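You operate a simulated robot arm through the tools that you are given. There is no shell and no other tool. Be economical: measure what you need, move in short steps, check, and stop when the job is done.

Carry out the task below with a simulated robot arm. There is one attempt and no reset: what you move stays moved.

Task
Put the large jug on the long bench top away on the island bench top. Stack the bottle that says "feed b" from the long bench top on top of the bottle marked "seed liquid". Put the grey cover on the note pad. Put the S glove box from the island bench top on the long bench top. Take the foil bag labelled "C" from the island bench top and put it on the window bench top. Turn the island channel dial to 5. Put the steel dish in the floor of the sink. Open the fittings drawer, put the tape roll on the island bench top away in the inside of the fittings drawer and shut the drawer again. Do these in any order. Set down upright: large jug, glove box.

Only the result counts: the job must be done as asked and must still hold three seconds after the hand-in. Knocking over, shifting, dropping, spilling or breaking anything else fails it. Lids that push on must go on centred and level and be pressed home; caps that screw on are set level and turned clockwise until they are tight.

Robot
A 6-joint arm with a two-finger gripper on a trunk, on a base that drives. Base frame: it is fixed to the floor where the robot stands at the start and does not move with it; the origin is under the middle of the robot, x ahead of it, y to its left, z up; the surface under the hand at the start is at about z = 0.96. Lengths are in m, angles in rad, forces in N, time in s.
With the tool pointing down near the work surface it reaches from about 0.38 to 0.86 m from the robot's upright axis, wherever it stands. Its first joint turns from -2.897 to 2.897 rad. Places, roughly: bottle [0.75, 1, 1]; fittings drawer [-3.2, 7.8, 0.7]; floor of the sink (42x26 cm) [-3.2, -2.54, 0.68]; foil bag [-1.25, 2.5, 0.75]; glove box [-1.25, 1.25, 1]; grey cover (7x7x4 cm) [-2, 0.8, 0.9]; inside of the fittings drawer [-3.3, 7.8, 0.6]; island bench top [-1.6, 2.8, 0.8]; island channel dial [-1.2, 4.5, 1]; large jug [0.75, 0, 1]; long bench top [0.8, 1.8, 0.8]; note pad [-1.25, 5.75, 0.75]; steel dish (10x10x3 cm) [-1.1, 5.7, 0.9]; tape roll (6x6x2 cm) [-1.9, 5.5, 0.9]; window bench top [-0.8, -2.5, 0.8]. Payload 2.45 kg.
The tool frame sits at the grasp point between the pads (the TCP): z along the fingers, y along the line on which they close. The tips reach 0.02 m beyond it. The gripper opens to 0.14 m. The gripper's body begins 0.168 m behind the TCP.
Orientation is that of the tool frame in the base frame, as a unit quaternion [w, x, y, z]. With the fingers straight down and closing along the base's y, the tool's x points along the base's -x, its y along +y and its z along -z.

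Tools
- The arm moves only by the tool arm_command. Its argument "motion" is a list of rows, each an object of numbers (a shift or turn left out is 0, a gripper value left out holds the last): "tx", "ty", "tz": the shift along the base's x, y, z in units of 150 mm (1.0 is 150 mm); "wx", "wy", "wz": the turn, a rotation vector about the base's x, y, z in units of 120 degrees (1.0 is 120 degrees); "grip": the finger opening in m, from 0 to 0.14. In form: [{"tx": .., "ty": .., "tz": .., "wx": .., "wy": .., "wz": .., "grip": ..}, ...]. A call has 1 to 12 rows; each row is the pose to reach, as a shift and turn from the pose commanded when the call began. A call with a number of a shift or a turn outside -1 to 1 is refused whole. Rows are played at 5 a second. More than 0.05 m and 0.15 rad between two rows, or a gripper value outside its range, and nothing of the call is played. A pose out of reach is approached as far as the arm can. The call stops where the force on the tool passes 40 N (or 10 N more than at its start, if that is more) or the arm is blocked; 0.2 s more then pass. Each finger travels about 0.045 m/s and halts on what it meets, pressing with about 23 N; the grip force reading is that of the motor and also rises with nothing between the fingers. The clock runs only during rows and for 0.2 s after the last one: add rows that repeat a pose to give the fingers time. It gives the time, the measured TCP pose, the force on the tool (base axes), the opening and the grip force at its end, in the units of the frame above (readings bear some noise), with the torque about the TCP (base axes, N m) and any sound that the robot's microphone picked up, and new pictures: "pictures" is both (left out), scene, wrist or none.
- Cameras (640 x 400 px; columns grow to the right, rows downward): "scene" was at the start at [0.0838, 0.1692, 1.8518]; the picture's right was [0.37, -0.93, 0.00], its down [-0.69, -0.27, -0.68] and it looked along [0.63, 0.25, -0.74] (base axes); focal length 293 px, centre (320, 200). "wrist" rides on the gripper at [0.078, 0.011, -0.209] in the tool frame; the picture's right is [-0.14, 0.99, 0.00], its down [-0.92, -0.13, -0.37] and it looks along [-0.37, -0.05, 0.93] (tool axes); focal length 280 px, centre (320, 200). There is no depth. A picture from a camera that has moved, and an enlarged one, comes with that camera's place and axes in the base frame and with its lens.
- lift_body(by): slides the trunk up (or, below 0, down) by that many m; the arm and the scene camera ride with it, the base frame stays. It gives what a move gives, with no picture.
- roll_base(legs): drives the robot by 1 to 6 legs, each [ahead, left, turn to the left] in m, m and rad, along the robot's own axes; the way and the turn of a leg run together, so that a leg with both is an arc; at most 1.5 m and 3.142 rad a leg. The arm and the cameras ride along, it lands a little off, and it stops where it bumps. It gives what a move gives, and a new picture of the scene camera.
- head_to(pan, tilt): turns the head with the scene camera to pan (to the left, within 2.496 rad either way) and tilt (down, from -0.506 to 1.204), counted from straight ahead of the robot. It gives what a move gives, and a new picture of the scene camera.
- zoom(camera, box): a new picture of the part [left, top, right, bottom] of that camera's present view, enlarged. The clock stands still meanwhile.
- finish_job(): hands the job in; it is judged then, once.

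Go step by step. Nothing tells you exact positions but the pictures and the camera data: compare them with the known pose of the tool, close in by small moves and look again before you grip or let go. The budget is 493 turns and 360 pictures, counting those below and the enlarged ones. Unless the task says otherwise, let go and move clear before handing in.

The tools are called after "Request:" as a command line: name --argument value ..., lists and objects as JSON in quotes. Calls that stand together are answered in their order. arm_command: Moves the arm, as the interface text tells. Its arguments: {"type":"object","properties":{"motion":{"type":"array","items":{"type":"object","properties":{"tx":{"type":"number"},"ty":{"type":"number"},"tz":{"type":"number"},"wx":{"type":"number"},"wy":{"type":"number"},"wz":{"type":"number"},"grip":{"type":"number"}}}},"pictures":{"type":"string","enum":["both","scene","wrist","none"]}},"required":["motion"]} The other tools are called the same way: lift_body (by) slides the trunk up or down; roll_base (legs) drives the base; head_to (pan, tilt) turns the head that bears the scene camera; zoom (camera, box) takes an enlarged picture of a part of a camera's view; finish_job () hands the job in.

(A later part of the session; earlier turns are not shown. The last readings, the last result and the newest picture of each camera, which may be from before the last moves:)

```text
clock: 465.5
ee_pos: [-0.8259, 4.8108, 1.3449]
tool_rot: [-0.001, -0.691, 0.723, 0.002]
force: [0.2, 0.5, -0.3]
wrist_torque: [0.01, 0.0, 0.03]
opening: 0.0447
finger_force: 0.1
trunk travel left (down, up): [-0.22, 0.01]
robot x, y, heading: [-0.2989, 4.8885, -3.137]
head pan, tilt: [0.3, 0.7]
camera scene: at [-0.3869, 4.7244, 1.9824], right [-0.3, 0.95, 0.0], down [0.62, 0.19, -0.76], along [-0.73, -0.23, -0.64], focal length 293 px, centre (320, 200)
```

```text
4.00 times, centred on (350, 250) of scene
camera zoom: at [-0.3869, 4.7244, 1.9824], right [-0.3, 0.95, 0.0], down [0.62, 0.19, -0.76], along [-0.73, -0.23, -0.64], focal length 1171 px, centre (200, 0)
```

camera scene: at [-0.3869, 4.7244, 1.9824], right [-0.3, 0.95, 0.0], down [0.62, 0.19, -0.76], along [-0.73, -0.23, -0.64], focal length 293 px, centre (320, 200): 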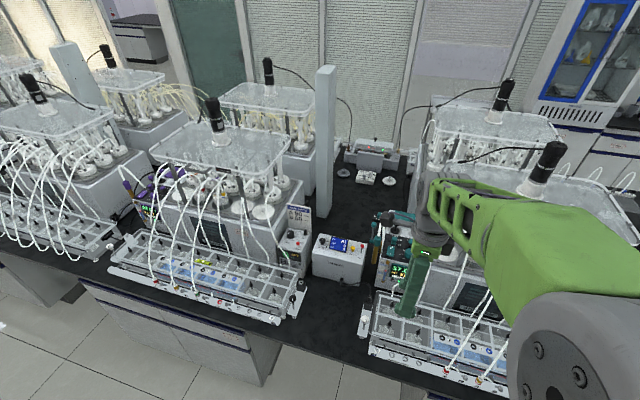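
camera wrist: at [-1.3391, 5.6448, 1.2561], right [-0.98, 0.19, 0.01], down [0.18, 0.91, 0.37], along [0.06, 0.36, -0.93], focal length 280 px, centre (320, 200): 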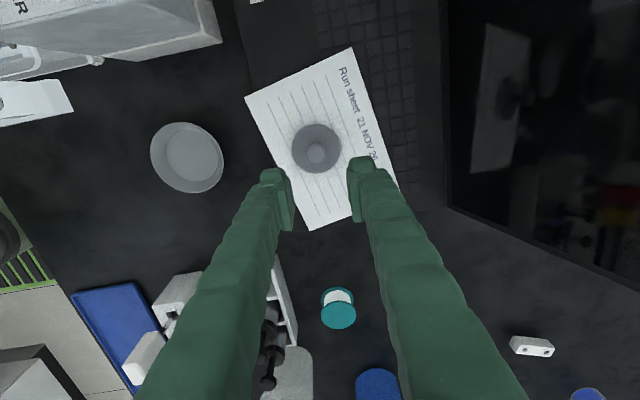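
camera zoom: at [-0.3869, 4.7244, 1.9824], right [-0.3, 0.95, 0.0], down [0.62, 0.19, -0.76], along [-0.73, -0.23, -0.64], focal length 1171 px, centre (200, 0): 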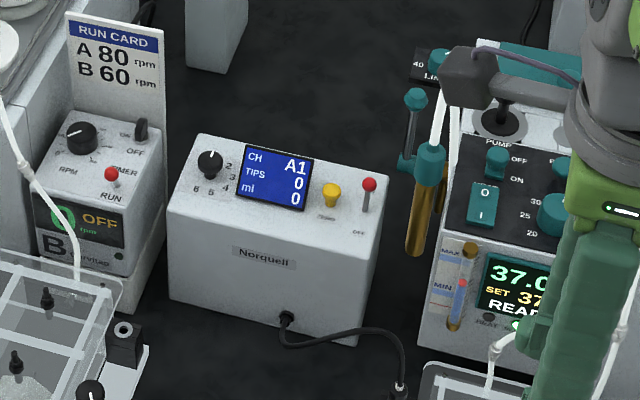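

Request:
zoom --camera "scene" --box '[306, 226, 366, 264]'

```text
10.53 times, centred on (336, 245) of scene
camera zoom: at [-0.3869, 4.7244, 1.9824], right [-0.3, 0.95, 0.0], down [0.62, 0.19, -0.76], along [-0.73, -0.23, -0.64], focal length 3081 px, centre (152, -274)
```

zoom: 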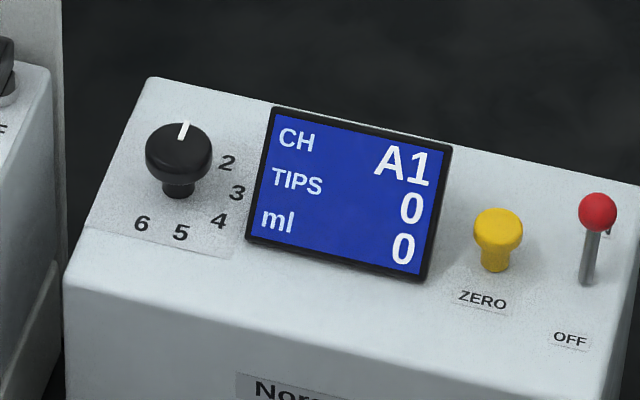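

The channel dial is the black knob on the "Norquell" box, now at 1; labels go clockwise with 45° spacing, so 5 is 180° clockwise. I move closer and pre-rotate the hand.

Request:
roll_base --legs '[[0.15, 0.3, 0]]'

Request:
arm_command --motion '[{"wz": 0.07}, {"wz": 0.14}, {"wz": 0.21}, {"wz": 0.28}, {"wz": 0.35}, {"wz": 0.42}, {"wz": 0.49}, {"wz": 0.56}, {"wz": 0.63}, {"wz": 0.7}, {"wz": 0.75}, {"wz": 0.75}]' --pictures "none"

Request:
arm_command --motion '[{"wz": 0.07}, {"wz": 0.14}, {"wz": 0.21}, {"wz": 0.28}, {"wz": 0.35}, {"wz": 0.42}, {"wz": 0.49}, {"wz": 0.56}, {"wz": 0.63}, {"wz": 0.7}, {"wz": 0.75}, {"wz": 0.75}]' --pictures "both"

```text
clock: 468.6
ee_pos: [-0.981, 4.5138, 1.3441]
tool_rot: [-0.002, -0.692, 0.722, 0.003]
force: [0.2, -0.8, 0.3]
wrist_torque: [0.0, 0.01, -0.04]
opening: 0.0448
finger_force: 0.1
trunk travel left (down, up): [-0.22, 0.01]
robot x, y, heading: [-0.4555, 4.5931, -3.141]
head pan, tilt: [0.3, 0.7]
camera scene: at [-0.5415, 4.4291, 1.9823], right [-0.3, 0.95, 0.0], down [0.61, 0.19, -0.76], along [-0.73, -0.23, -0.64], focal length 293 px, centre (320, 200)
```

scene: 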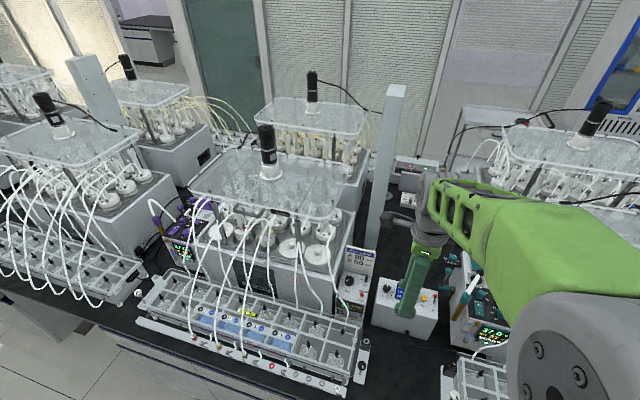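

```text
clock: 471.2
ee_pos: [-0.9807, 4.5145, 1.3465]
tool_rot: [0.003, 1.0, -0.021, -0.001]
force: [0.0, -0.1, -0.2]
wrist_torque: [0.02, 0.04, 0.03]
opening: 0.0448
finger_force: 0.0
trunk travel left (down, up): [-0.22, 0.01]
robot x, y, heading: [-0.4498, 4.5964, -3.139]
head pan, tilt: [0.3, 0.7]
```

```text
clock: 473.9
ee_pos: [-0.9803, 4.5151, 1.3444]
tool_rot: [0.004, 0.721, 0.693, 0.001]
force: [-0.8, -0.2, 0.6]
wrist_torque: [-0.03, 0.04, 0.0]
opening: 0.045
finger_force: 0.0
trunk travel left (down, up): [-0.22, 0.01]
robot x, y, heading: [-0.4489, 4.5924, -3.143]
head pan, tilt: [0.3, 0.7]
camera scene: at [-0.5412, 4.4296, 1.9823], right [-0.3, 0.95, 0.0], down [0.61, 0.19, -0.76], along [-0.73, -0.23, -0.64], focal length 293 px, centre (320, 200)
camera wrist: at [-0.9683, 4.594, 1.5552], right [0.98, -0.18, 0.01], down [-0.17, -0.91, 0.37], along [-0.06, -0.36, -0.93], focal length 280 px, centre (320, 200)
```

scene: 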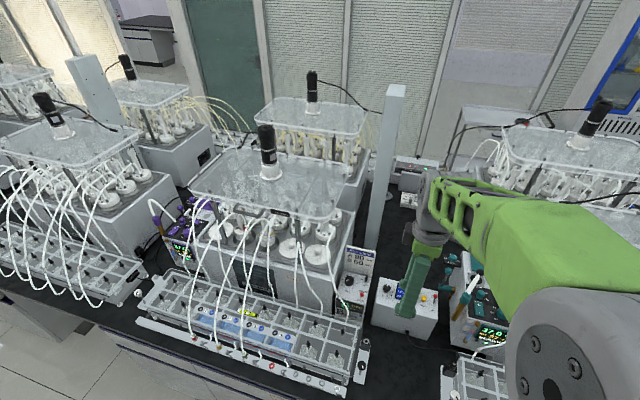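
wrist: 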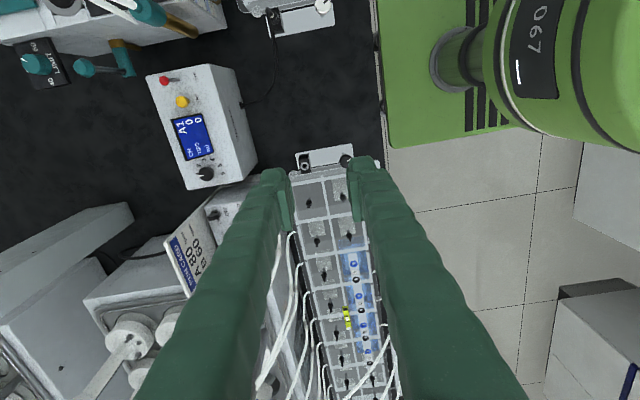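

Request:
arm_command --motion '[{"tx": -0.3}, {"tx": -0.6}, {"tx": -0.9, "ty": -0.1}, {"tx": -1.0, "ty": -0.2}, {"tx": -1.0, "ty": -0.2}]' --pictures "none"

Request:
arm_command --motion '[{"tx": -0.25, "tz": -0.1}, {"tx": -0.5, "tz": -0.3}, {"tx": -0.5, "tz": -0.6}, {"tx": -0.5, "tz": -0.8}, {"tx": -0.5, "tz": -0.8}]' --pictures "wrist"

Request:
zoom --camera "wrist" --box '[240, 60, 400, 220]'

```text
clock: 475.1
ee_pos: [-1.1319, 4.4846, 1.3453]
tool_rot: [0.003, 0.722, 0.692, 0.002]
force: [0.2, 0.7, -0.1]
wrist_torque: [-0.02, -0.02, 0.02]
opening: 0.0448
finger_force: 0.0
trunk travel left (down, up): [-0.22, 0.01]
robot x, y, heading: [-0.4501, 4.5946, -3.135]
head pan, tilt: [0.3, 0.7]
```

```text
clock: 476.2
ee_pos: [-1.2063, 4.4862, 1.2206]
tool_rot: [0.003, 0.722, 0.692, 0.002]
force: [-0.1, 0.0, -0.2]
wrist_torque: [-0.02, 0.01, 0.01]
opening: 0.0448
finger_force: 0.1
trunk travel left (down, up): [-0.22, 0.01]
robot x, y, heading: [-0.4488, 4.5953, -3.139]
head pan, tilt: [0.3, 0.7]
camera wrist: at [-1.1931, 4.5645, 1.431], right [0.98, -0.18, 0.01], down [-0.17, -0.91, 0.37], along [-0.06, -0.36, -0.93], focal length 280 px, centre (320, 200)
```

wrist: 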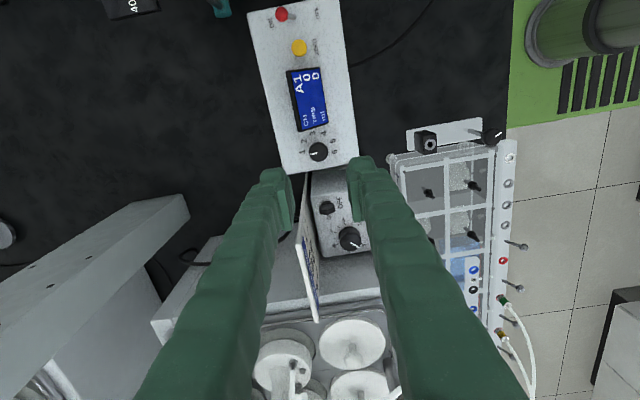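

```text
2.50 times, centred on (320, 140) of wrist
camera zoom: at [-1.1931, 4.5645, 1.431], right [0.98, -0.18, 0.01], down [-0.17, -0.91, 0.37], along [-0.06, -0.36, -0.93], focal length 701 px, centre (320, 350)
```

zoom: 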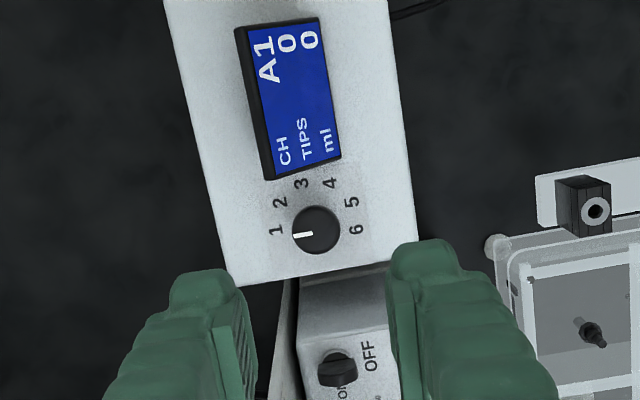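

Request:
arm_command --motion '[{"tx": -0.012, "ty": -0.03, "tz": -0.3}, {"tx": -0.012, "ty": -0.03, "tz": -0.6}, {"tx": -0.012, "ty": -0.03, "tz": -0.93}, {"tx": -0.012, "ty": -0.03, "tz": -0.93}]' --pictures "none"

Request:
zoom --camera "wrist" --box '[240, 100, 400, 260]'

Request:
zoom --camera "scene" --box '[350, 240, 450, 340]'

```text
clock: 477.2
ee_pos: [-1.2073, 4.4815, 1.0825]
tool_rot: [0.003, 0.722, 0.692, 0.002]
force: [0.5, -0.2, 0.3]
wrist_torque: [-0.03, 0.0, 0.0]
opening: 0.0447
finger_force: 0.0
trunk travel left (down, up): [-0.22, 0.01]
robot x, y, heading: [-0.4492, 4.5942, -3.144]
head pan, tilt: [0.3, 0.7]
```

```text
2.50 times, centred on (320, 180) of wrist
camera zoom: at [-1.1934, 4.5606, 1.292], right [0.98, -0.18, 0.01], down [-0.17, -0.91, 0.37], along [-0.06, -0.36, -0.93], focal length 701 px, centre (320, 250)
```

zoom: 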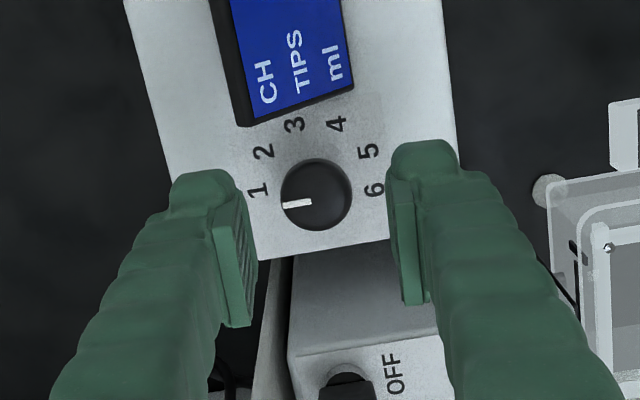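

```text
4.00 times, centred on (400, 290) of scene
camera zoom: at [-0.5402, 4.4297, 1.9825], right [-0.3, 0.95, 0.0], down [0.61, 0.19, -0.77], along [-0.73, -0.23, -0.64], focal length 1171 px, centre (0, -160)
```

zoom: 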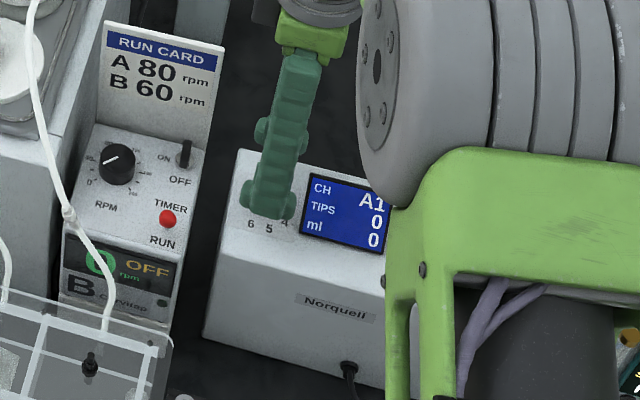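

Request:
arm_command --motion '[{"tx": -0.01, "tz": -0.15}, {"tx": -0.01, "tz": -0.25}, {"tx": -0.01, "tz": -0.25}, {"tx": -0.01, "tz": -0.25, "grip": 0.03}, {"tx": -0.01, "tz": -0.25, "grip": 0.015}, {"tx": -0.01, "tz": -0.25, "grip": 0.01}, {"tx": -0.01, "tz": -0.25, "grip": 0.01}, {"tx": -0.01, "tz": -0.25, "grip": 0.01}]' --pictures "wrist"

```text
clock: 479.1
ee_pos: [-1.2072, 4.482, 1.0462]
tool_rot: [0.004, 0.722, 0.692, 0.003]
force: [10.2, -0.2, -3.1]
wrist_torque: [-0.02, -0.12, -0.05]
opening: 0.0232
finger_force: 44.4
trunk travel left (down, up): [-0.22, 0.01]
robot x, y, heading: [-0.4485, 4.5953, -3.135]
head pan, tilt: [0.3, 0.7]
camera wrist: at [-1.1954, 4.5605, 1.2573], right [0.98, -0.18, 0.01], down [-0.17, -0.91, 0.37], along [-0.06, -0.36, -0.93], focal length 280 px, centre (320, 200)
```

wrist: 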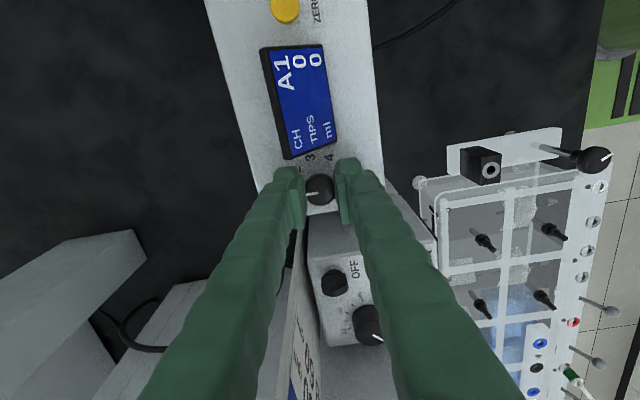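

Request:
arm_command --motion '[{"tx": 0.012, "wz": -0.07}, {"tx": 0.012, "wz": -0.14}, {"tx": 0.012, "wz": -0.21}, {"tx": 0.012, "wz": -0.28}, {"tx": 0.012, "wz": -0.35}, {"tx": 0.012, "wz": -0.42}, {"tx": 0.012, "wz": -0.49}, {"tx": 0.012, "wz": -0.56}, {"tx": 0.012, "wz": -0.63}, {"tx": 0.012, "wz": -0.7}, {"tx": 0.012, "wz": -0.7}]' --pictures "wrist"

Request:
zoom --camera "scene" --box '[350, 240, 450, 340]'

```text
clock: 480.6
ee_pos: [-1.213, 4.482, 1.056]
tool_rot: [0.002, 0.957, 0.289, -0.008]
force: [4.0, 2.6, 16.2]
wrist_torque: [-0.08, -0.31, 0.06]
opening: 0.0097
finger_force: 0.0
trunk travel left (down, up): [-0.22, 0.01]
robot x, y, heading: [-0.45, 4.5949, -3.142]
head pan, tilt: [0.3, 0.7]
stopped in row 7: the force on the tool passed its limit at 43 N (the readings are from after the stop); the commanded pose is now the measured one
camera wrist: at [-1.1399, 4.5185, 1.265], right [0.43, -0.9, 0.0], down [-0.83, -0.4, 0.38], along [-0.34, -0.17, -0.92], focal length 280 px, centre (320, 200)
```

wrist: 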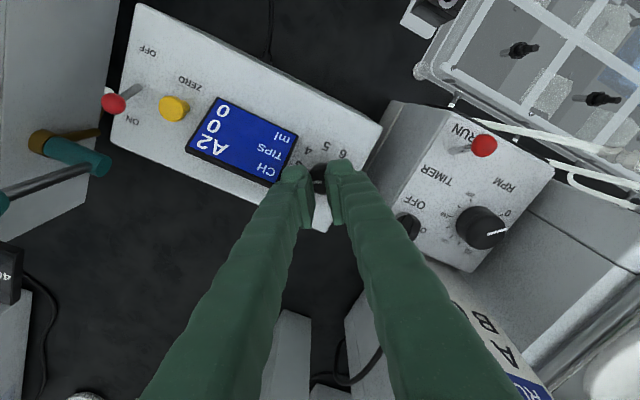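

```text
4.00 times, centred on (400, 290) of scene
camera zoom: at [-0.5391, 4.431, 1.9825], right [-0.3, 0.95, 0.0], down [0.61, 0.19, -0.77], along [-0.73, -0.23, -0.64], focal length 1171 px, centre (0, -160)
```

zoom: 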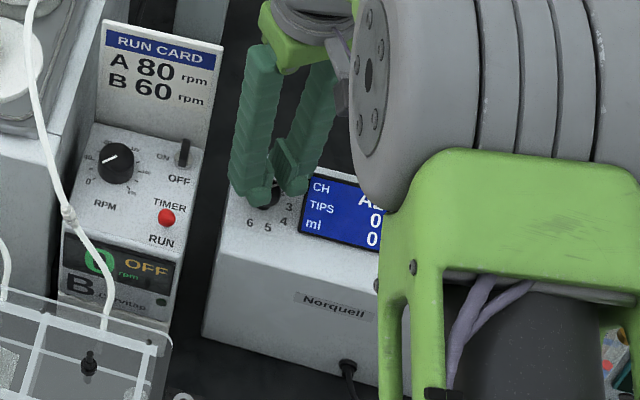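

It slipped after reaching A2 (display gives feedback). I rise, open, re-centre and grip deeper.

Request:
arm_command --motion '[{"tz": 0.2}, {"tz": 0.3, "grip": 0.03}, {"tz": 0.3, "grip": 0.045}, {"tz": 0.3, "grip": 0.045}, {"tz": 0.3, "grip": 0.045}]' --pictures "none"

Request:
zoom --camera "wrist" --box '[240, 100, 400, 260]'

```text
clock: 481.8
ee_pos: [-1.2133, 4.4818, 1.0993]
tool_rot: [0.002, 0.957, 0.29, -0.006]
force: [-0.3, -0.7, -0.4]
wrist_torque: [0.0, 0.02, -0.02]
opening: 0.045
finger_force: 0.0
trunk travel left (down, up): [-0.22, 0.01]
robot x, y, heading: [-0.4506, 4.5966, -3.143]
head pan, tilt: [0.3, 0.7]
```

```text
2.50 times, centred on (320, 180) of wrist
camera zoom: at [-1.1406, 4.5185, 1.3081], right [0.43, -0.9, 0.0], down [-0.83, -0.4, 0.38], along [-0.34, -0.17, -0.92], focal length 701 px, centre (320, 250)
```

zoom: 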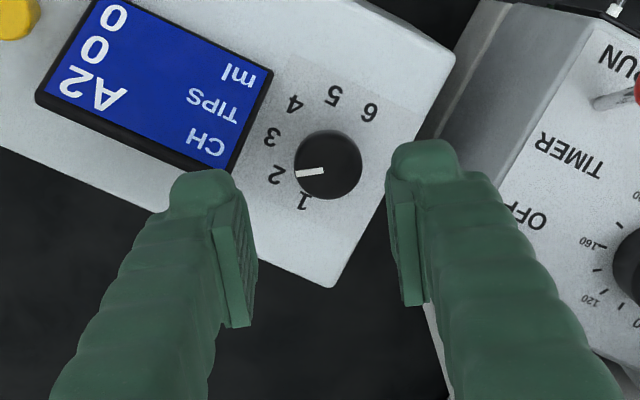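

Request:
arm_command --motion '[{"tx": 0.048, "tz": -0.2}, {"tx": 0.048, "tz": -0.35}, {"tx": 0.048, "tz": -0.42}, {"tx": 0.048, "tz": -0.42}]' --pictures "none"

Request:
zoom --camera "wrist" --box '[240, 100, 400, 260]'

Request:
zoom --camera "scene" --box '[370, 250, 430, 310]'

```text
clock: 482.3
ee_pos: [-1.2078, 4.4833, 1.0721]
tool_rot: [0.001, 0.957, 0.289, -0.007]
force: [11.6, 3.8, 17.4]
wrist_torque: [0.61, 0.02, -0.4]
opening: 0.0425
finger_force: 0.0
trunk travel left (down, up): [-0.22, 0.01]
robot x, y, heading: [-0.4488, 4.5936, -3.14]
head pan, tilt: [0.3, 0.7]
stopped in row 2: the force on the tool passed its limit at 54 N (the readings are from after the stop); the commanded pose is now the measured one
```

```text
2.50 times, centred on (320, 180) of wrist
camera zoom: at [-1.1343, 4.5198, 1.2812], right [0.43, -0.9, 0.0], down [-0.83, -0.4, 0.38], along [-0.35, -0.17, -0.92], focal length 701 px, centre (320, 250)
```

zoom: 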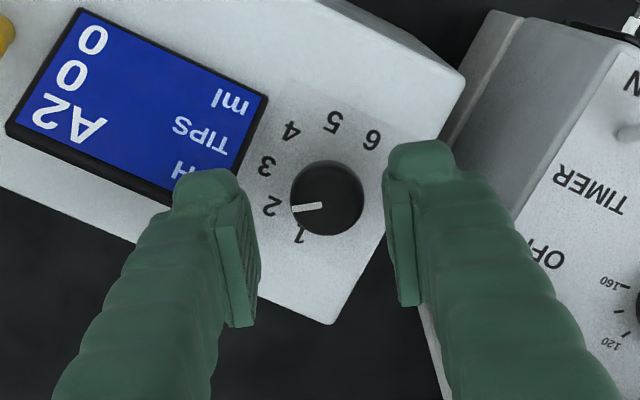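

```text
6.67 times, centred on (400, 280) of scene
camera zoom: at [-0.5398, 4.4303, 1.9827], right [-0.3, 0.95, 0.0], down [0.61, 0.19, -0.77], along [-0.73, -0.23, -0.64], focal length 1951 px, centre (-213, -333)
```

zoom: 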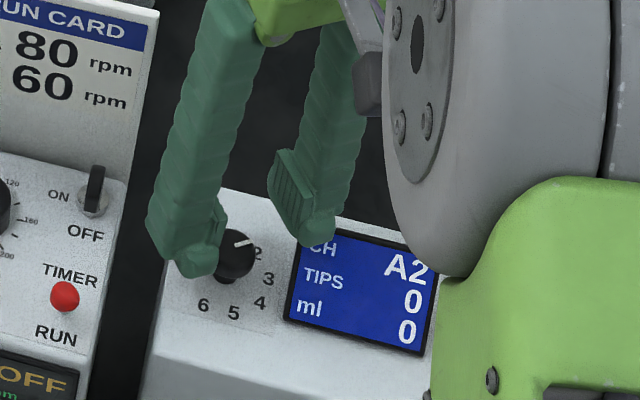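

The finger hit the raised screen; the hand must stay within about ±27° of the x-line. I rise, rotate back and will ratchet the knob in strokes.

Request:
arm_command --motion '[{"tz": 0.25, "grip": 0.045}, {"tz": 0.25, "wz": 0.07}, {"tz": 0.25, "wz": 0.14}, {"tz": 0.25, "wz": 0.21}, {"tz": 0.25, "wz": 0.28}, {"tz": 0.25, "wz": 0.35}, {"tz": 0.25, "wz": 0.42}, {"tz": 0.25, "wz": 0.49}, {"tz": 0.25, "wz": 0.56}, {"tz": 0.25, "wz": 0.63}, {"tz": 0.25, "wz": 0.69}, {"tz": 0.25, "wz": 0.69}]' --pictures "none"

Request:
zoom --camera "wrist" --box '[240, 100, 400, 260]'

```text
clock: 484.9
ee_pos: [-1.21, 4.4815, 1.1073]
tool_rot: [0.007, 0.526, 0.851, -0.006]
force: [0.7, -0.4, 0.3]
wrist_torque: [0.02, -0.01, 0.02]
opening: 0.0448
finger_force: 0.0
trunk travel left (down, up): [-0.22, 0.01]
robot x, y, heading: [-0.4499, 4.5932, -3.138]
head pan, tilt: [0.3, 0.7]
```

```text
2.50 times, centred on (320, 180) of wrist
camera zoom: at [-1.2368, 4.5603, 1.3164], right [0.95, 0.32, 0.0], down [0.3, -0.87, 0.38], along [0.12, -0.36, -0.92], focal length 701 px, centre (320, 250)
```

zoom: 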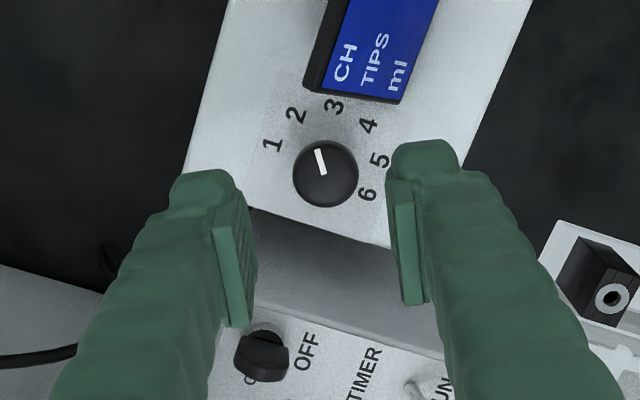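

Request:
arm_command --motion '[{"tx": 0.013, "ty": 0.02, "tz": -0.2}, {"tx": 0.013, "ty": 0.02, "tz": -0.35}, {"tx": 0.013, "ty": 0.02, "tz": -0.435}, {"tx": 0.013, "ty": 0.02, "tz": -0.435}, {"tx": 0.013, "ty": 0.02, "tz": -0.435, "grip": 0.03}, {"tx": 0.013, "ty": 0.02, "tz": -0.435, "grip": 0.015}, {"tx": 0.013, "ty": 0.02, "tz": -0.435, "grip": 0.015}, {"tx": 0.013, "ty": 0.02, "tz": -0.435, "grip": 0.015}]' --pictures "none"

```text
clock: 486.7
ee_pos: [-1.2086, 4.4856, 1.0433]
tool_rot: [0.007, 0.526, 0.85, -0.006]
force: [-10.5, -4.7, 1.1]
wrist_torque: [-0.11, 0.17, -0.08]
opening: 0.0252
finger_force: 45.2
trunk travel left (down, up): [-0.22, 0.01]
robot x, y, heading: [-0.4534, 4.5987, -3.138]
head pan, tilt: [0.3, 0.7]
```

Request:
arm_command --motion '[{"tx": -0.006, "ty": -0.003, "wz": -0.07}, {"tx": -0.006, "ty": -0.003, "wz": -0.14}, {"tx": -0.006, "ty": -0.003, "wz": -0.21}, {"tx": -0.006, "ty": -0.003, "wz": -0.28}, {"tx": -0.006, "ty": -0.003, "wz": -0.35}, {"tx": -0.006, "ty": -0.003, "wz": -0.41}, {"tx": -0.006, "ty": -0.003, "wz": -0.41}]' --pictures "none"

Request:
zoom --camera "wrist" --box '[240, 60, 400, 260]'

```text
clock: 488.3
ee_pos: [-1.2063, 4.4847, 1.0429]
tool_rot: [0.005, 0.833, 0.554, -0.007]
force: [13.0, 4.5, 10.3]
wrist_torque: [0.0, -0.17, 0.07]
opening: 0.0251
finger_force: 45.4
trunk travel left (down, up): [-0.22, 0.01]
robot x, y, heading: [-0.4506, 4.5981, -3.135]
head pan, tilt: [0.3, 0.7]
```

```text
2.00 times, centred on (320, 160) of wrist
camera zoom: at [-1.1641, 4.5567, 1.252], right [0.86, -0.51, 0.0], down [-0.47, -0.79, 0.38], along [-0.19, -0.33, -0.92], focal length 561 px, centre (320, 280)
```

zoom: 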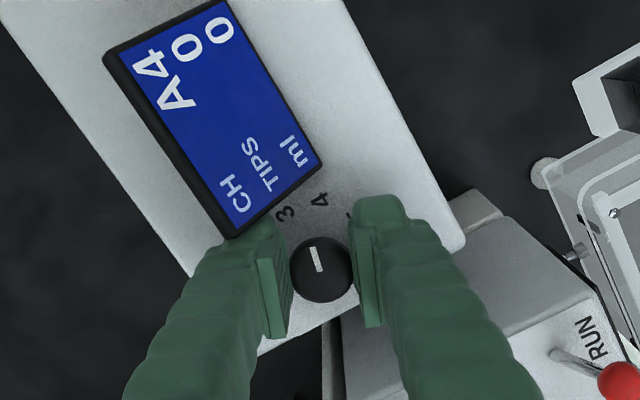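

The display shows A4 now. One more stroke to reach 5.

Request:
arm_command --motion '[{"grip": 0.035}, {"grip": 0.045}, {"tz": 0.2}, {"tz": 0.3}, {"tz": 0.3, "wz": 0.07}, {"tz": 0.3, "wz": 0.14}, {"tz": 0.3, "wz": 0.21}, {"tz": 0.3, "wz": 0.28}, {"tz": 0.3, "wz": 0.35}, {"tz": 0.3, "wz": 0.41}, {"tz": 0.3, "wz": 0.43}, {"tz": 0.3, "wz": 0.43}]' --pictures "none"

Request:
zoom --camera "wrist" --box '[240, 80, 400, 240]'

```text
clock: 490.9
ee_pos: [-1.2084, 4.4855, 1.0873]
tool_rot: [0.008, 0.508, 0.861, -0.004]
force: [-0.1, -0.4, 0.2]
wrist_torque: [0.02, -0.01, -0.05]
opening: 0.0449
finger_force: 0.1
trunk travel left (down, up): [-0.22, 0.01]
robot x, y, heading: [-0.4497, 4.5925, -3.138]
head pan, tilt: [0.3, 0.7]
```

```text
2.50 times, centred on (320, 160) of wrist
camera zoom: at [-1.2382, 4.5619, 1.2959], right [0.93, 0.36, 0.0], down [0.33, -0.86, 0.38], along [0.14, -0.36, -0.92], focal length 701 px, centre (320, 300)
```

zoom: 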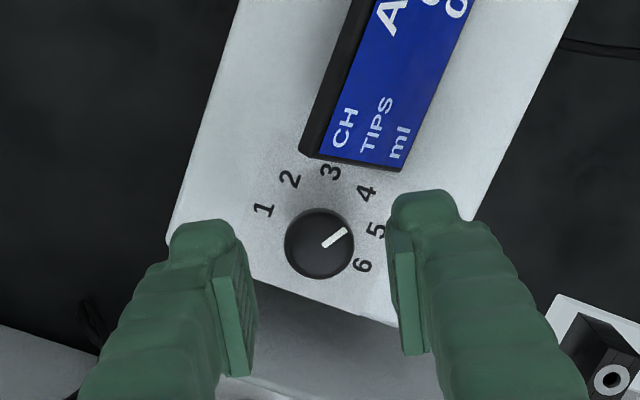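

Pointer is at about 4.3 now; it needs about 28° more clockwise.

Request:
arm_command --motion '[{"tz": -0.2}, {"tz": -0.3}, {"tz": -0.3}, {"tz": -0.3, "grip": 0.03}, {"tz": -0.3, "grip": 0.015}, {"tz": -0.3, "grip": 0.015}, {"tz": -0.3, "grip": 0.015}]' --pictures "none"

Request:
arm_command --motion '[{"wz": -0.06}, {"wz": -0.12}, {"wz": -0.18}, {"wz": -0.235}, {"wz": -0.235}]' --pictures "none"

Request:
arm_command --motion '[{"grip": 0.035}, {"grip": 0.045}, {"tz": 0.2}, {"tz": 0.5}, {"tz": 0.7}, {"tz": 0.7}]' --pictures "none"

Request:
zoom --camera "wrist" --box '[240, 40, 400, 200]'

```text
clock: 492.5
ee_pos: [-1.208, 4.4852, 1.0426]
tool_rot: [0.007, 0.509, 0.861, -0.006]
force: [-5.9, -1.8, 2.1]
wrist_torque: [-0.1, 0.08, -0.01]
opening: 0.0258
finger_force: 45.1
trunk travel left (down, up): [-0.22, 0.01]
robot x, y, heading: [-0.4482, 4.5919, -3.141]
head pan, tilt: [0.3, 0.7]
```

```text
clock: 493.7
ee_pos: [-1.2072, 4.4844, 1.0412]
tool_rot: [0.005, 0.704, 0.711, -0.007]
force: [5.0, 1.3, 8.0]
wrist_torque: [-0.06, -0.11, 0.04]
opening: 0.0255
finger_force: 45.4
trunk travel left (down, up): [-0.22, 0.01]
robot x, y, heading: [-0.4516, 4.5924, -3.142]
head pan, tilt: [0.3, 0.7]
```

```text
clock: 495.1
ee_pos: [-1.2101, 4.485, 1.1459]
tool_rot: [0.005, 0.703, 0.711, -0.007]
force: [0.1, 0.7, -1.1]
wrist_torque: [-0.03, 0.01, -0.01]
opening: 0.0448
finger_force: 0.0
trunk travel left (down, up): [-0.22, 0.01]
robot x, y, heading: [-0.4506, 4.593, -3.139]
head pan, tilt: [0.3, 0.7]
```

```text
2.50 times, centred on (320, 120) of wrist
camera zoom: at [-1.1997, 4.5668, 1.3539], right [0.99, -0.13, 0.0], down [-0.12, -0.92, 0.38], along [-0.05, -0.38, -0.92], focal length 701 px, centre (320, 400)
```

zoom: 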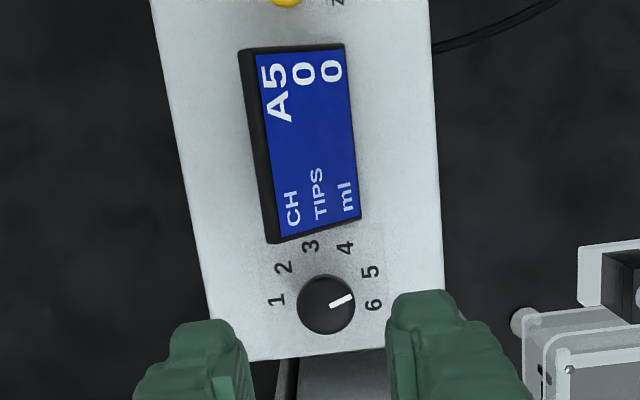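

The display shows A5 — dial done. I rise, retract and return to the steel dish.

Request:
arm_command --motion '[{"tz": 0.3}, {"tz": 0.6}, {"tz": 0.9}, {"tz": 1.0, "tx": 0.25}, {"tz": 1.0, "tx": 0.55}, {"tz": 1.0, "tx": 0.85}, {"tz": 1.0, "tx": 1.0}, {"tz": 1.0, "tx": 1.0}]' --pictures "none"

Request:
arm_command --motion '[{"tx": 0.25, "tz": 0.1, "grip": 0.1}, {"tx": 0.5, "tz": 0.2, "grip": 0.14}, {"tx": 0.75, "tz": 0.3, "grip": 0.14}, {"tx": 1.0, "tz": 0.4, "grip": 0.14}, {"tx": 1.0, "tz": 0.4, "grip": 0.14}]' --pictures "none"

Request:
roll_base --legs '[[-0.05, 0, 0], [0, -1.2, 0]]'

```text
clock: 496.9
ee_pos: [-1.0599, 4.4845, 1.2948]
tool_rot: [0.005, 0.703, 0.711, -0.007]
force: [0.0, 0.6, -0.4]
wrist_torque: [-0.01, -0.02, -0.04]
opening: 0.0446
finger_force: 0.0
trunk travel left (down, up): [-0.22, 0.01]
robot x, y, heading: [-0.451, 4.5975, -3.141]
head pan, tilt: [0.3, 0.7]
```

```text
clock: 498.1
ee_pos: [-0.9097, 4.4855, 1.3553]
tool_rot: [0.006, 0.703, 0.711, -0.007]
force: [-0.9, -0.3, 0.2]
wrist_torque: [0.0, -0.04, 0.02]
opening: 0.1399
finger_force: 0.1
trunk travel left (down, up): [-0.22, 0.01]
robot x, y, heading: [-0.4502, 4.5936, -3.143]
head pan, tilt: [0.3, 0.7]
```

```text
clock: 509.3
ee_pos: [-0.8897, 5.6542, 1.3554]
tool_rot: [0.006, 0.682, 0.732, -0.006]
force: [-0.4, 0.4, 0.2]
wrist_torque: [-0.03, 0.01, 0.05]
opening: 0.1402
finger_force: 0.1
trunk travel left (down, up): [-0.22, 0.01]
robot x, y, heading: [-0.4406, 5.7887, -3.084]
head pan, tilt: [0.3, 0.7]
camera scene: at [-0.5192, 5.6189, 1.9824], right [-0.35, 0.94, 0.0], down [0.6, 0.23, -0.76], along [-0.72, -0.27, -0.64], focal length 293 px, centre (320, 200)
```

scene: 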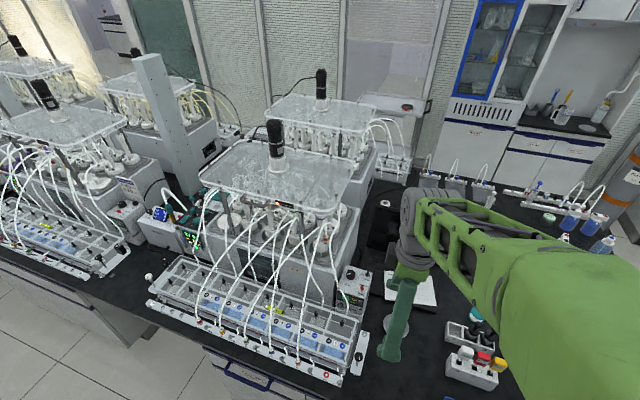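

Request:
arm_command --motion '[{"tx": -0.25, "ty": 0.05}, {"tx": -0.5, "ty": 0.1}, {"tx": -0.75, "ty": 0.15}, {"tx": -1.0, "ty": 0.2}, {"tx": -1.0, "ty": 0.28}]' --pictures "none"

Request:
arm_command --motion '[{"tx": -0.25, "tz": -0.15}, {"tx": -0.5, "tz": -0.35}, {"tx": -0.63, "tz": -0.6}, {"tx": -0.63, "tz": -0.9}, {"tx": -0.63, "tz": -1.0}, {"tx": -0.63, "tz": -1.0}]' --pictures "wrist"

```text
clock: 510.5
ee_pos: [-1.0387, 5.6954, 1.3576]
tool_rot: [0.005, 0.681, 0.732, -0.008]
force: [0.0, -0.1, -0.4]
wrist_torque: [0.0, 0.06, 0.03]
opening: 0.1399
finger_force: 0.1
trunk travel left (down, up): [-0.22, 0.01]
robot x, y, heading: [-0.4386, 5.7921, -3.084]
head pan, tilt: [0.3, 0.7]
```

```text
clock: 511.9
ee_pos: [-1.1374, 5.6939, 1.2047]
tool_rot: [0.005, 0.682, 0.732, -0.007]
force: [-0.7, 0.9, -0.3]
wrist_torque: [0.01, 0.0, -0.01]
opening: 0.1403
finger_force: 0.0
trunk travel left (down, up): [-0.22, 0.01]
robot x, y, heading: [-0.4393, 5.7893, -3.089]
head pan, tilt: [0.3, 0.7]
camera wrist: at [-1.1319, 5.7776, 1.4145], right [1.0, -0.07, 0.0], down [-0.06, -0.92, 0.38], along [-0.03, -0.38, -0.92], focal length 280 px, centre (320, 200)
```

wrist: 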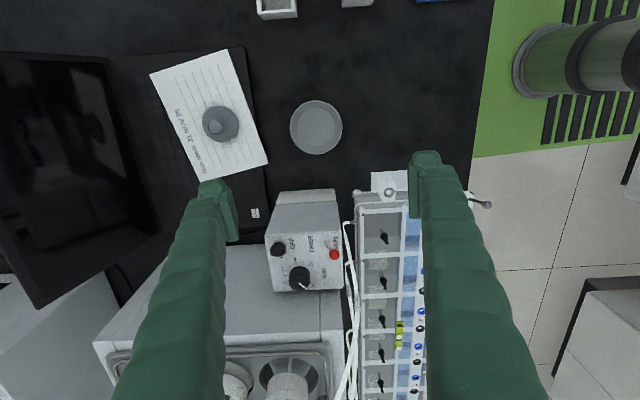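

Request:
arm_command --motion '[{"tx": -0.05, "ty": 0.03, "wx": 0.008, "tz": -0.25}, {"tx": -0.05, "ty": 0.03, "wx": 0.008, "tz": -0.5}, {"tx": -0.05, "ty": 0.03, "wx": 0.008, "tz": -0.75}, {"tx": -0.05, "ty": 0.03, "wx": 0.008, "tz": -1.0}, {"tx": -0.05, "ty": 0.03, "wx": 0.008, "tz": -1.0}]' --pictures "wrist"

```text
clock: 513.1
ee_pos: [-1.1438, 5.7007, 1.0572]
tool_rot: [0.0, 0.681, 0.732, 0.0]
force: [-0.6, -0.1, -0.5]
wrist_torque: [0.03, 0.0, 0.02]
opening: 0.1401
finger_force: 0.1
trunk travel left (down, up): [-0.22, 0.01]
robot x, y, heading: [-0.4411, 5.7883, -3.081]
head pan, tilt: [0.3, 0.7]
camera wrist: at [-1.1386, 5.7793, 1.2675], right [1.0, -0.07, 0.0], down [-0.06, -0.93, 0.37], along [-0.03, -0.37, -0.93], focal length 280 px, centre (320, 200)
```

wrist: 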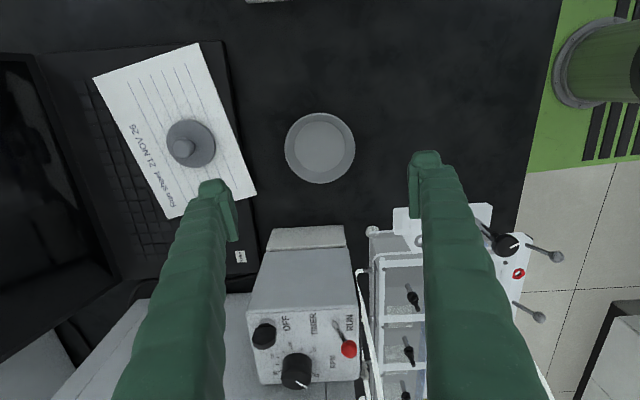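

Request:
arm_command --motion '[{"tz": -0.3}, {"tz": -0.6}, {"tz": -0.9}, {"tz": -1.0}, {"tz": -1.0}]' --pictures "wrist"

```text
clock: 514.3
ee_pos: [-1.1436, 5.7028, 0.9054]
tool_rot: [0.0, 0.681, 0.732, -0.001]
force: [0.2, 0.4, -0.3]
wrist_torque: [-0.01, 0.04, -0.01]
opening: 0.14
finger_force: 0.1
trunk travel left (down, up): [-0.22, 0.01]
robot x, y, heading: [-0.4388, 5.79, -3.084]
head pan, tilt: [0.3, 0.7]
camera wrist: at [-1.1388, 5.7811, 1.116], right [1.0, -0.07, 0.0], down [-0.06, -0.93, 0.37], along [-0.03, -0.37, -0.93], focal length 280 px, centre (320, 200)
```

wrist: 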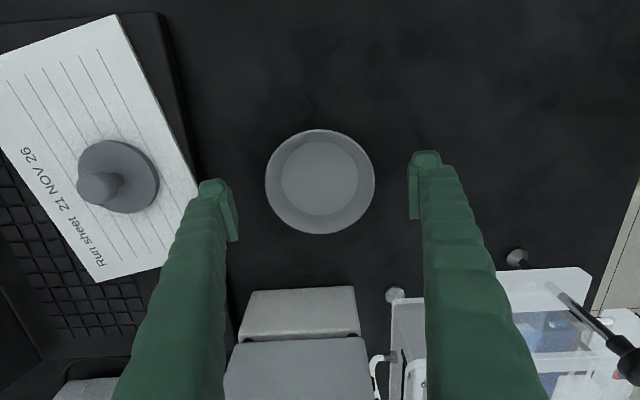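

Request:
arm_command --motion '[{"tz": -0.1}, {"tz": -0.19}, {"tz": -0.19, "grip": 0.12}, {"tz": -0.19, "grip": 0.1}, {"tz": -0.19, "grip": 0.085}, {"tz": -0.19, "grip": 0.07}, {"tz": -0.19, "grip": 0.07}, {"tz": -0.19, "grip": 0.07}]' --pictures "wrist"

```text
clock: 516.1
ee_pos: [-1.144, 5.7005, 0.8767]
tool_rot: [-0.001, 0.681, 0.732, -0.001]
force: [-0.3, -1.1, -0.3]
wrist_torque: [-0.01, -0.01, 0.0]
opening: 0.0975
finger_force: 22.6
trunk travel left (down, up): [-0.22, 0.01]
robot x, y, heading: [-0.4383, 5.7915, -3.083]
head pan, tilt: [0.3, 0.7]
camera wrist: at [-1.1394, 5.7806, 1.0874], right [1.0, -0.07, 0.0], down [-0.06, -0.93, 0.37], along [-0.03, -0.37, -0.93], focal length 280 px, centre (320, 200)
```

wrist: 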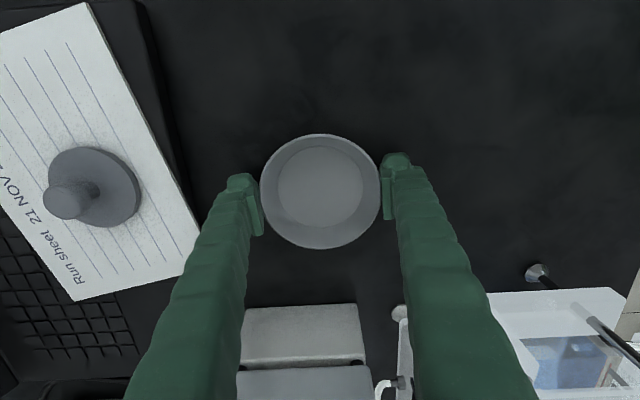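

Dish gripped at its rim (0.0975). I lift gently and check.

Request:
arm_command --motion '[{"tz": 0.1}, {"tz": 0.3}, {"tz": 0.6}, {"tz": 0.9}, {"tz": 1.0}, {"tz": 1.0}]' --pictures "wrist"

Request:
arm_command --motion '[{"tz": 0.25}, {"tz": 0.5}, {"tz": 0.75}, {"tz": 1.0}, {"tz": 1.0}]' --pictures "none"

Request:
arm_command --motion '[{"tz": 0.25}, {"tz": 0.5}, {"tz": 0.75, "tx": 0.15}, {"tz": 0.95, "tx": 0.4}, {"tz": 1.0, "tx": 0.7}, {"tz": 1.0, "tx": 1.0}, {"tz": 1.0, "tx": 1.0}]' --pictures "none"

Request:
arm_command --motion '[{"tx": 0.25}, {"tx": 0.5}, {"tx": 0.75}, {"tx": 0.75}]' --pictures "wrist"

```text
clock: 517.5
ee_pos: [-1.1426, 5.7018, 1.0269]
tool_rot: [0.0, 0.681, 0.732, 0.0]
force: [0.5, 0.2, -1.4]
wrist_torque: [-0.01, -0.03, -0.02]
opening: 0.0976
finger_force: 23.0
trunk travel left (down, up): [-0.22, 0.01]
robot x, y, heading: [-0.4372, 5.7894, -3.079]
head pan, tilt: [0.3, 0.7]
camera wrist: at [-1.1369, 5.7805, 1.2379], right [1.0, -0.07, 0.0], down [-0.06, -0.93, 0.37], along [-0.03, -0.37, -0.93], focal length 280 px, centre (320, 200)
```

wrist: 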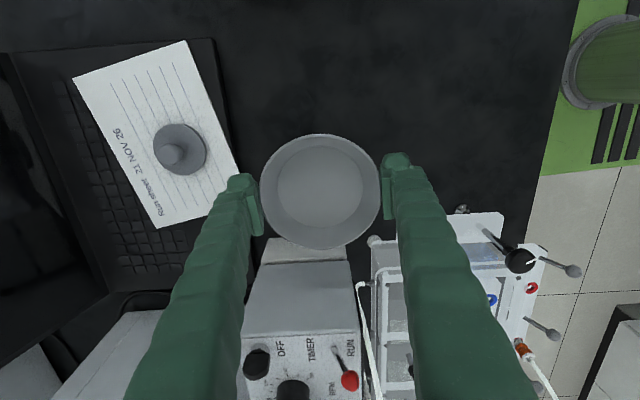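

```text
clock: 518.7
ee_pos: [-1.1417, 5.6987, 1.1802]
tool_rot: [0.0, 0.682, 0.732, 0.0]
force: [-0.8, 0.8, -1.5]
wrist_torque: [-0.02, -0.03, -0.02]
opening: 0.0976
finger_force: 23.1
trunk travel left (down, up): [-0.22, 0.01]
robot x, y, heading: [-0.4382, 5.7881, -3.086]
head pan, tilt: [0.3, 0.7]
```

```text
clock: 520.3
ee_pos: [-0.9963, 5.7002, 1.3296]
tool_rot: [0.0, 0.682, 0.731, 0.0]
force: [-0.9, 0.6, -1.9]
wrist_torque: [0.03, -0.03, -0.02]
opening: 0.0975
finger_force: 23.0
trunk travel left (down, up): [-0.22, 0.01]
robot x, y, heading: [-0.4351, 5.7912, -3.086]
head pan, tilt: [0.3, 0.7]
```

```text
clock: 521.3
ee_pos: [-0.8796, 5.7021, 1.3301]
tool_rot: [0.0, 0.682, 0.732, 0.0]
force: [-1.5, -0.5, -0.9]
wrist_torque: [0.02, -0.07, 0.0]
opening: 0.0972
finger_force: 23.0
trunk travel left (down, up): [-0.22, 0.01]
robot x, y, heading: [-0.4393, 5.7896, -3.082]
head pan, tilt: [0.3, 0.7]
camera wrist: at [-0.8746, 5.7817, 1.5386], right [1.0, -0.07, 0.0], down [-0.06, -0.93, 0.37], along [-0.02, -0.37, -0.93], focal length 280 px, centre (320, 200)
```

wrist: 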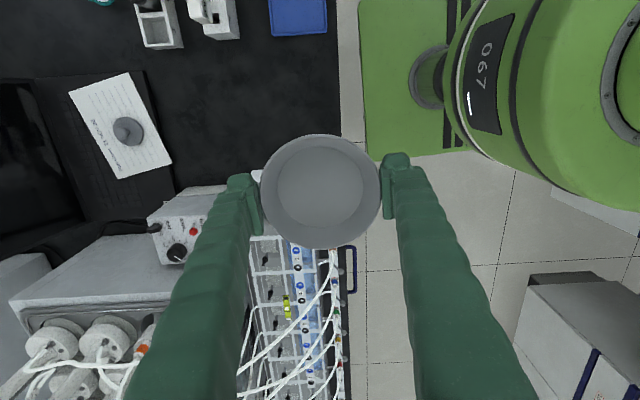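

Dish is secure. Now the long drive to the sink via the near aisle.

Request:
roll_base --legs '[[-0.22, 0, 0], [0, 0, 1.511], [1.4, 0, 0], [1.4, 0, 0]]'

```text
clock: 540.0
ee_pos: [-0.0686, 2.5457, 1.3282]
tool_rot: [0.001, -0.018, 1.0, 0.0]
force: [0.3, -0.1, -1.6]
wrist_torque: [0.03, 0.01, 0.0]
opening: 0.0974
finger_force: 23.0
trunk travel left (down, up): [-0.22, 0.01]
robot x, y, heading: [-0.1341, 2.9907, -1.547]
head pan, tilt: [0.3, 0.7]
camera scene: at [0.0292, 2.9012, 1.9823], right [-0.95, -0.32, 0.0], down [-0.2, 0.61, -0.76], along [0.24, -0.73, -0.64], focal length 293 px, centre (320, 200)
```

scene: 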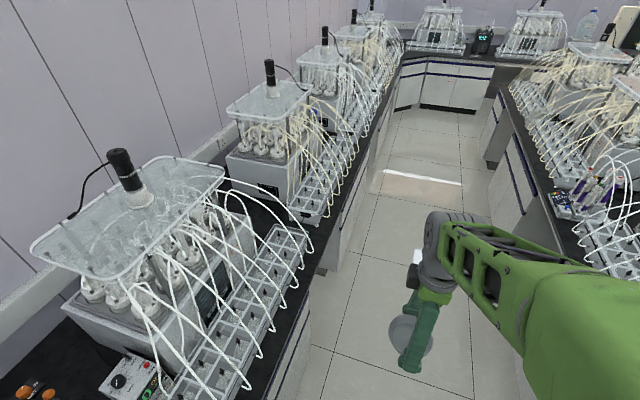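

Request:
roll_base --legs '[[1.4, -0.05, -0.024], [1.4, 0, 0], [0.65, -0.05, 0]]'

```text
clock: 556.4
ee_pos: [-0.0958, -0.8088, 1.3297]
tool_rot: [0.0, -0.024, 1.0, 0.0]
force: [0.0, 0.1, -0.9]
wrist_torque: [0.05, 0.01, -0.01]
opening: 0.0974
finger_force: 22.7
trunk travel left (down, up): [-0.22, 0.01]
robot x, y, heading: [-0.1706, -0.3655, -1.534]
head pan, tilt: [0.3, 0.7]
camera scene: at [-0.0037, -0.4521, 1.9823], right [-0.94, -0.33, 0.0], down [-0.21, 0.61, -0.76], along [0.25, -0.72, -0.64], focal length 293 px, centre (320, 200)
```

scene: 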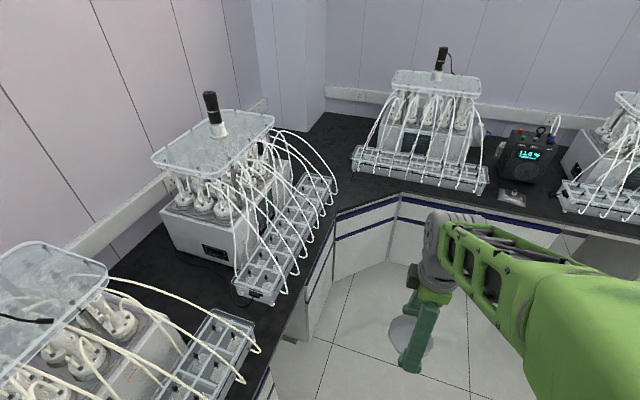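

Request:
roll_base --legs '[[0.9, -0.25, -0.037], [0.1, -0.9, 0], [0, -0.9, 0]]'

Request:
head_to --pan -0.5 --tilt 0.7

```text
clock: 576.6
ee_pos: [-2.0788, -1.8465, 1.3288]
tool_rot: [0.0, -0.028, 1.0, 0.0]
force: [-0.1, -0.3, -1.3]
wrist_torque: [-0.01, -0.01, 0.0]
opening: 0.0971
finger_force: 22.9
trunk travel left (down, up): [-0.22, 0.01]
robot x, y, heading: [-2.1613, -1.4088, -1.529]
head pan, tilt: [0.3, 0.7]
camera scene: at [-1.9891, -1.4893, 1.9824], right [-0.94, -0.34, 0.0], down [-0.22, 0.61, -0.76], along [0.26, -0.72, -0.64], focal length 293 px, centre (320, 200)
```

scene: 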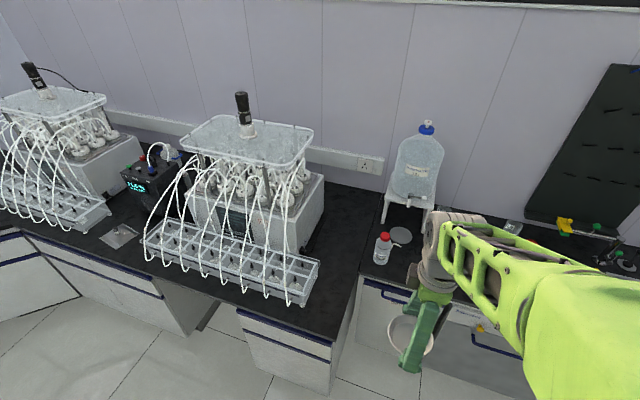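

```text
clock: 577.7
ee_pos: [-2.0793, -1.848, 1.3281]
tool_rot: [0.0, -0.028, 1.0, 0.0]
force: [-0.1, -0.1, -0.6]
wrist_torque: [-0.02, -0.01, -0.03]
opening: 0.0974
finger_force: 23.4
trunk travel left (down, up): [-0.22, 0.01]
robot x, y, heading: [-2.156, -1.408, -1.527]
head pan, tilt: [-0.499, 0.7]
camera scene: at [-2.0549, -1.4857, 1.9823], right [-0.9, 0.44, 0.0], down [0.28, 0.58, -0.76], along [-0.34, -0.69, -0.64], focal length 293 px, centre (320, 200)
```

scene: 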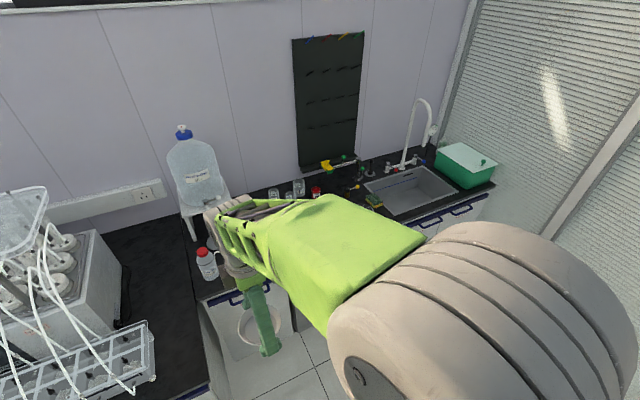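

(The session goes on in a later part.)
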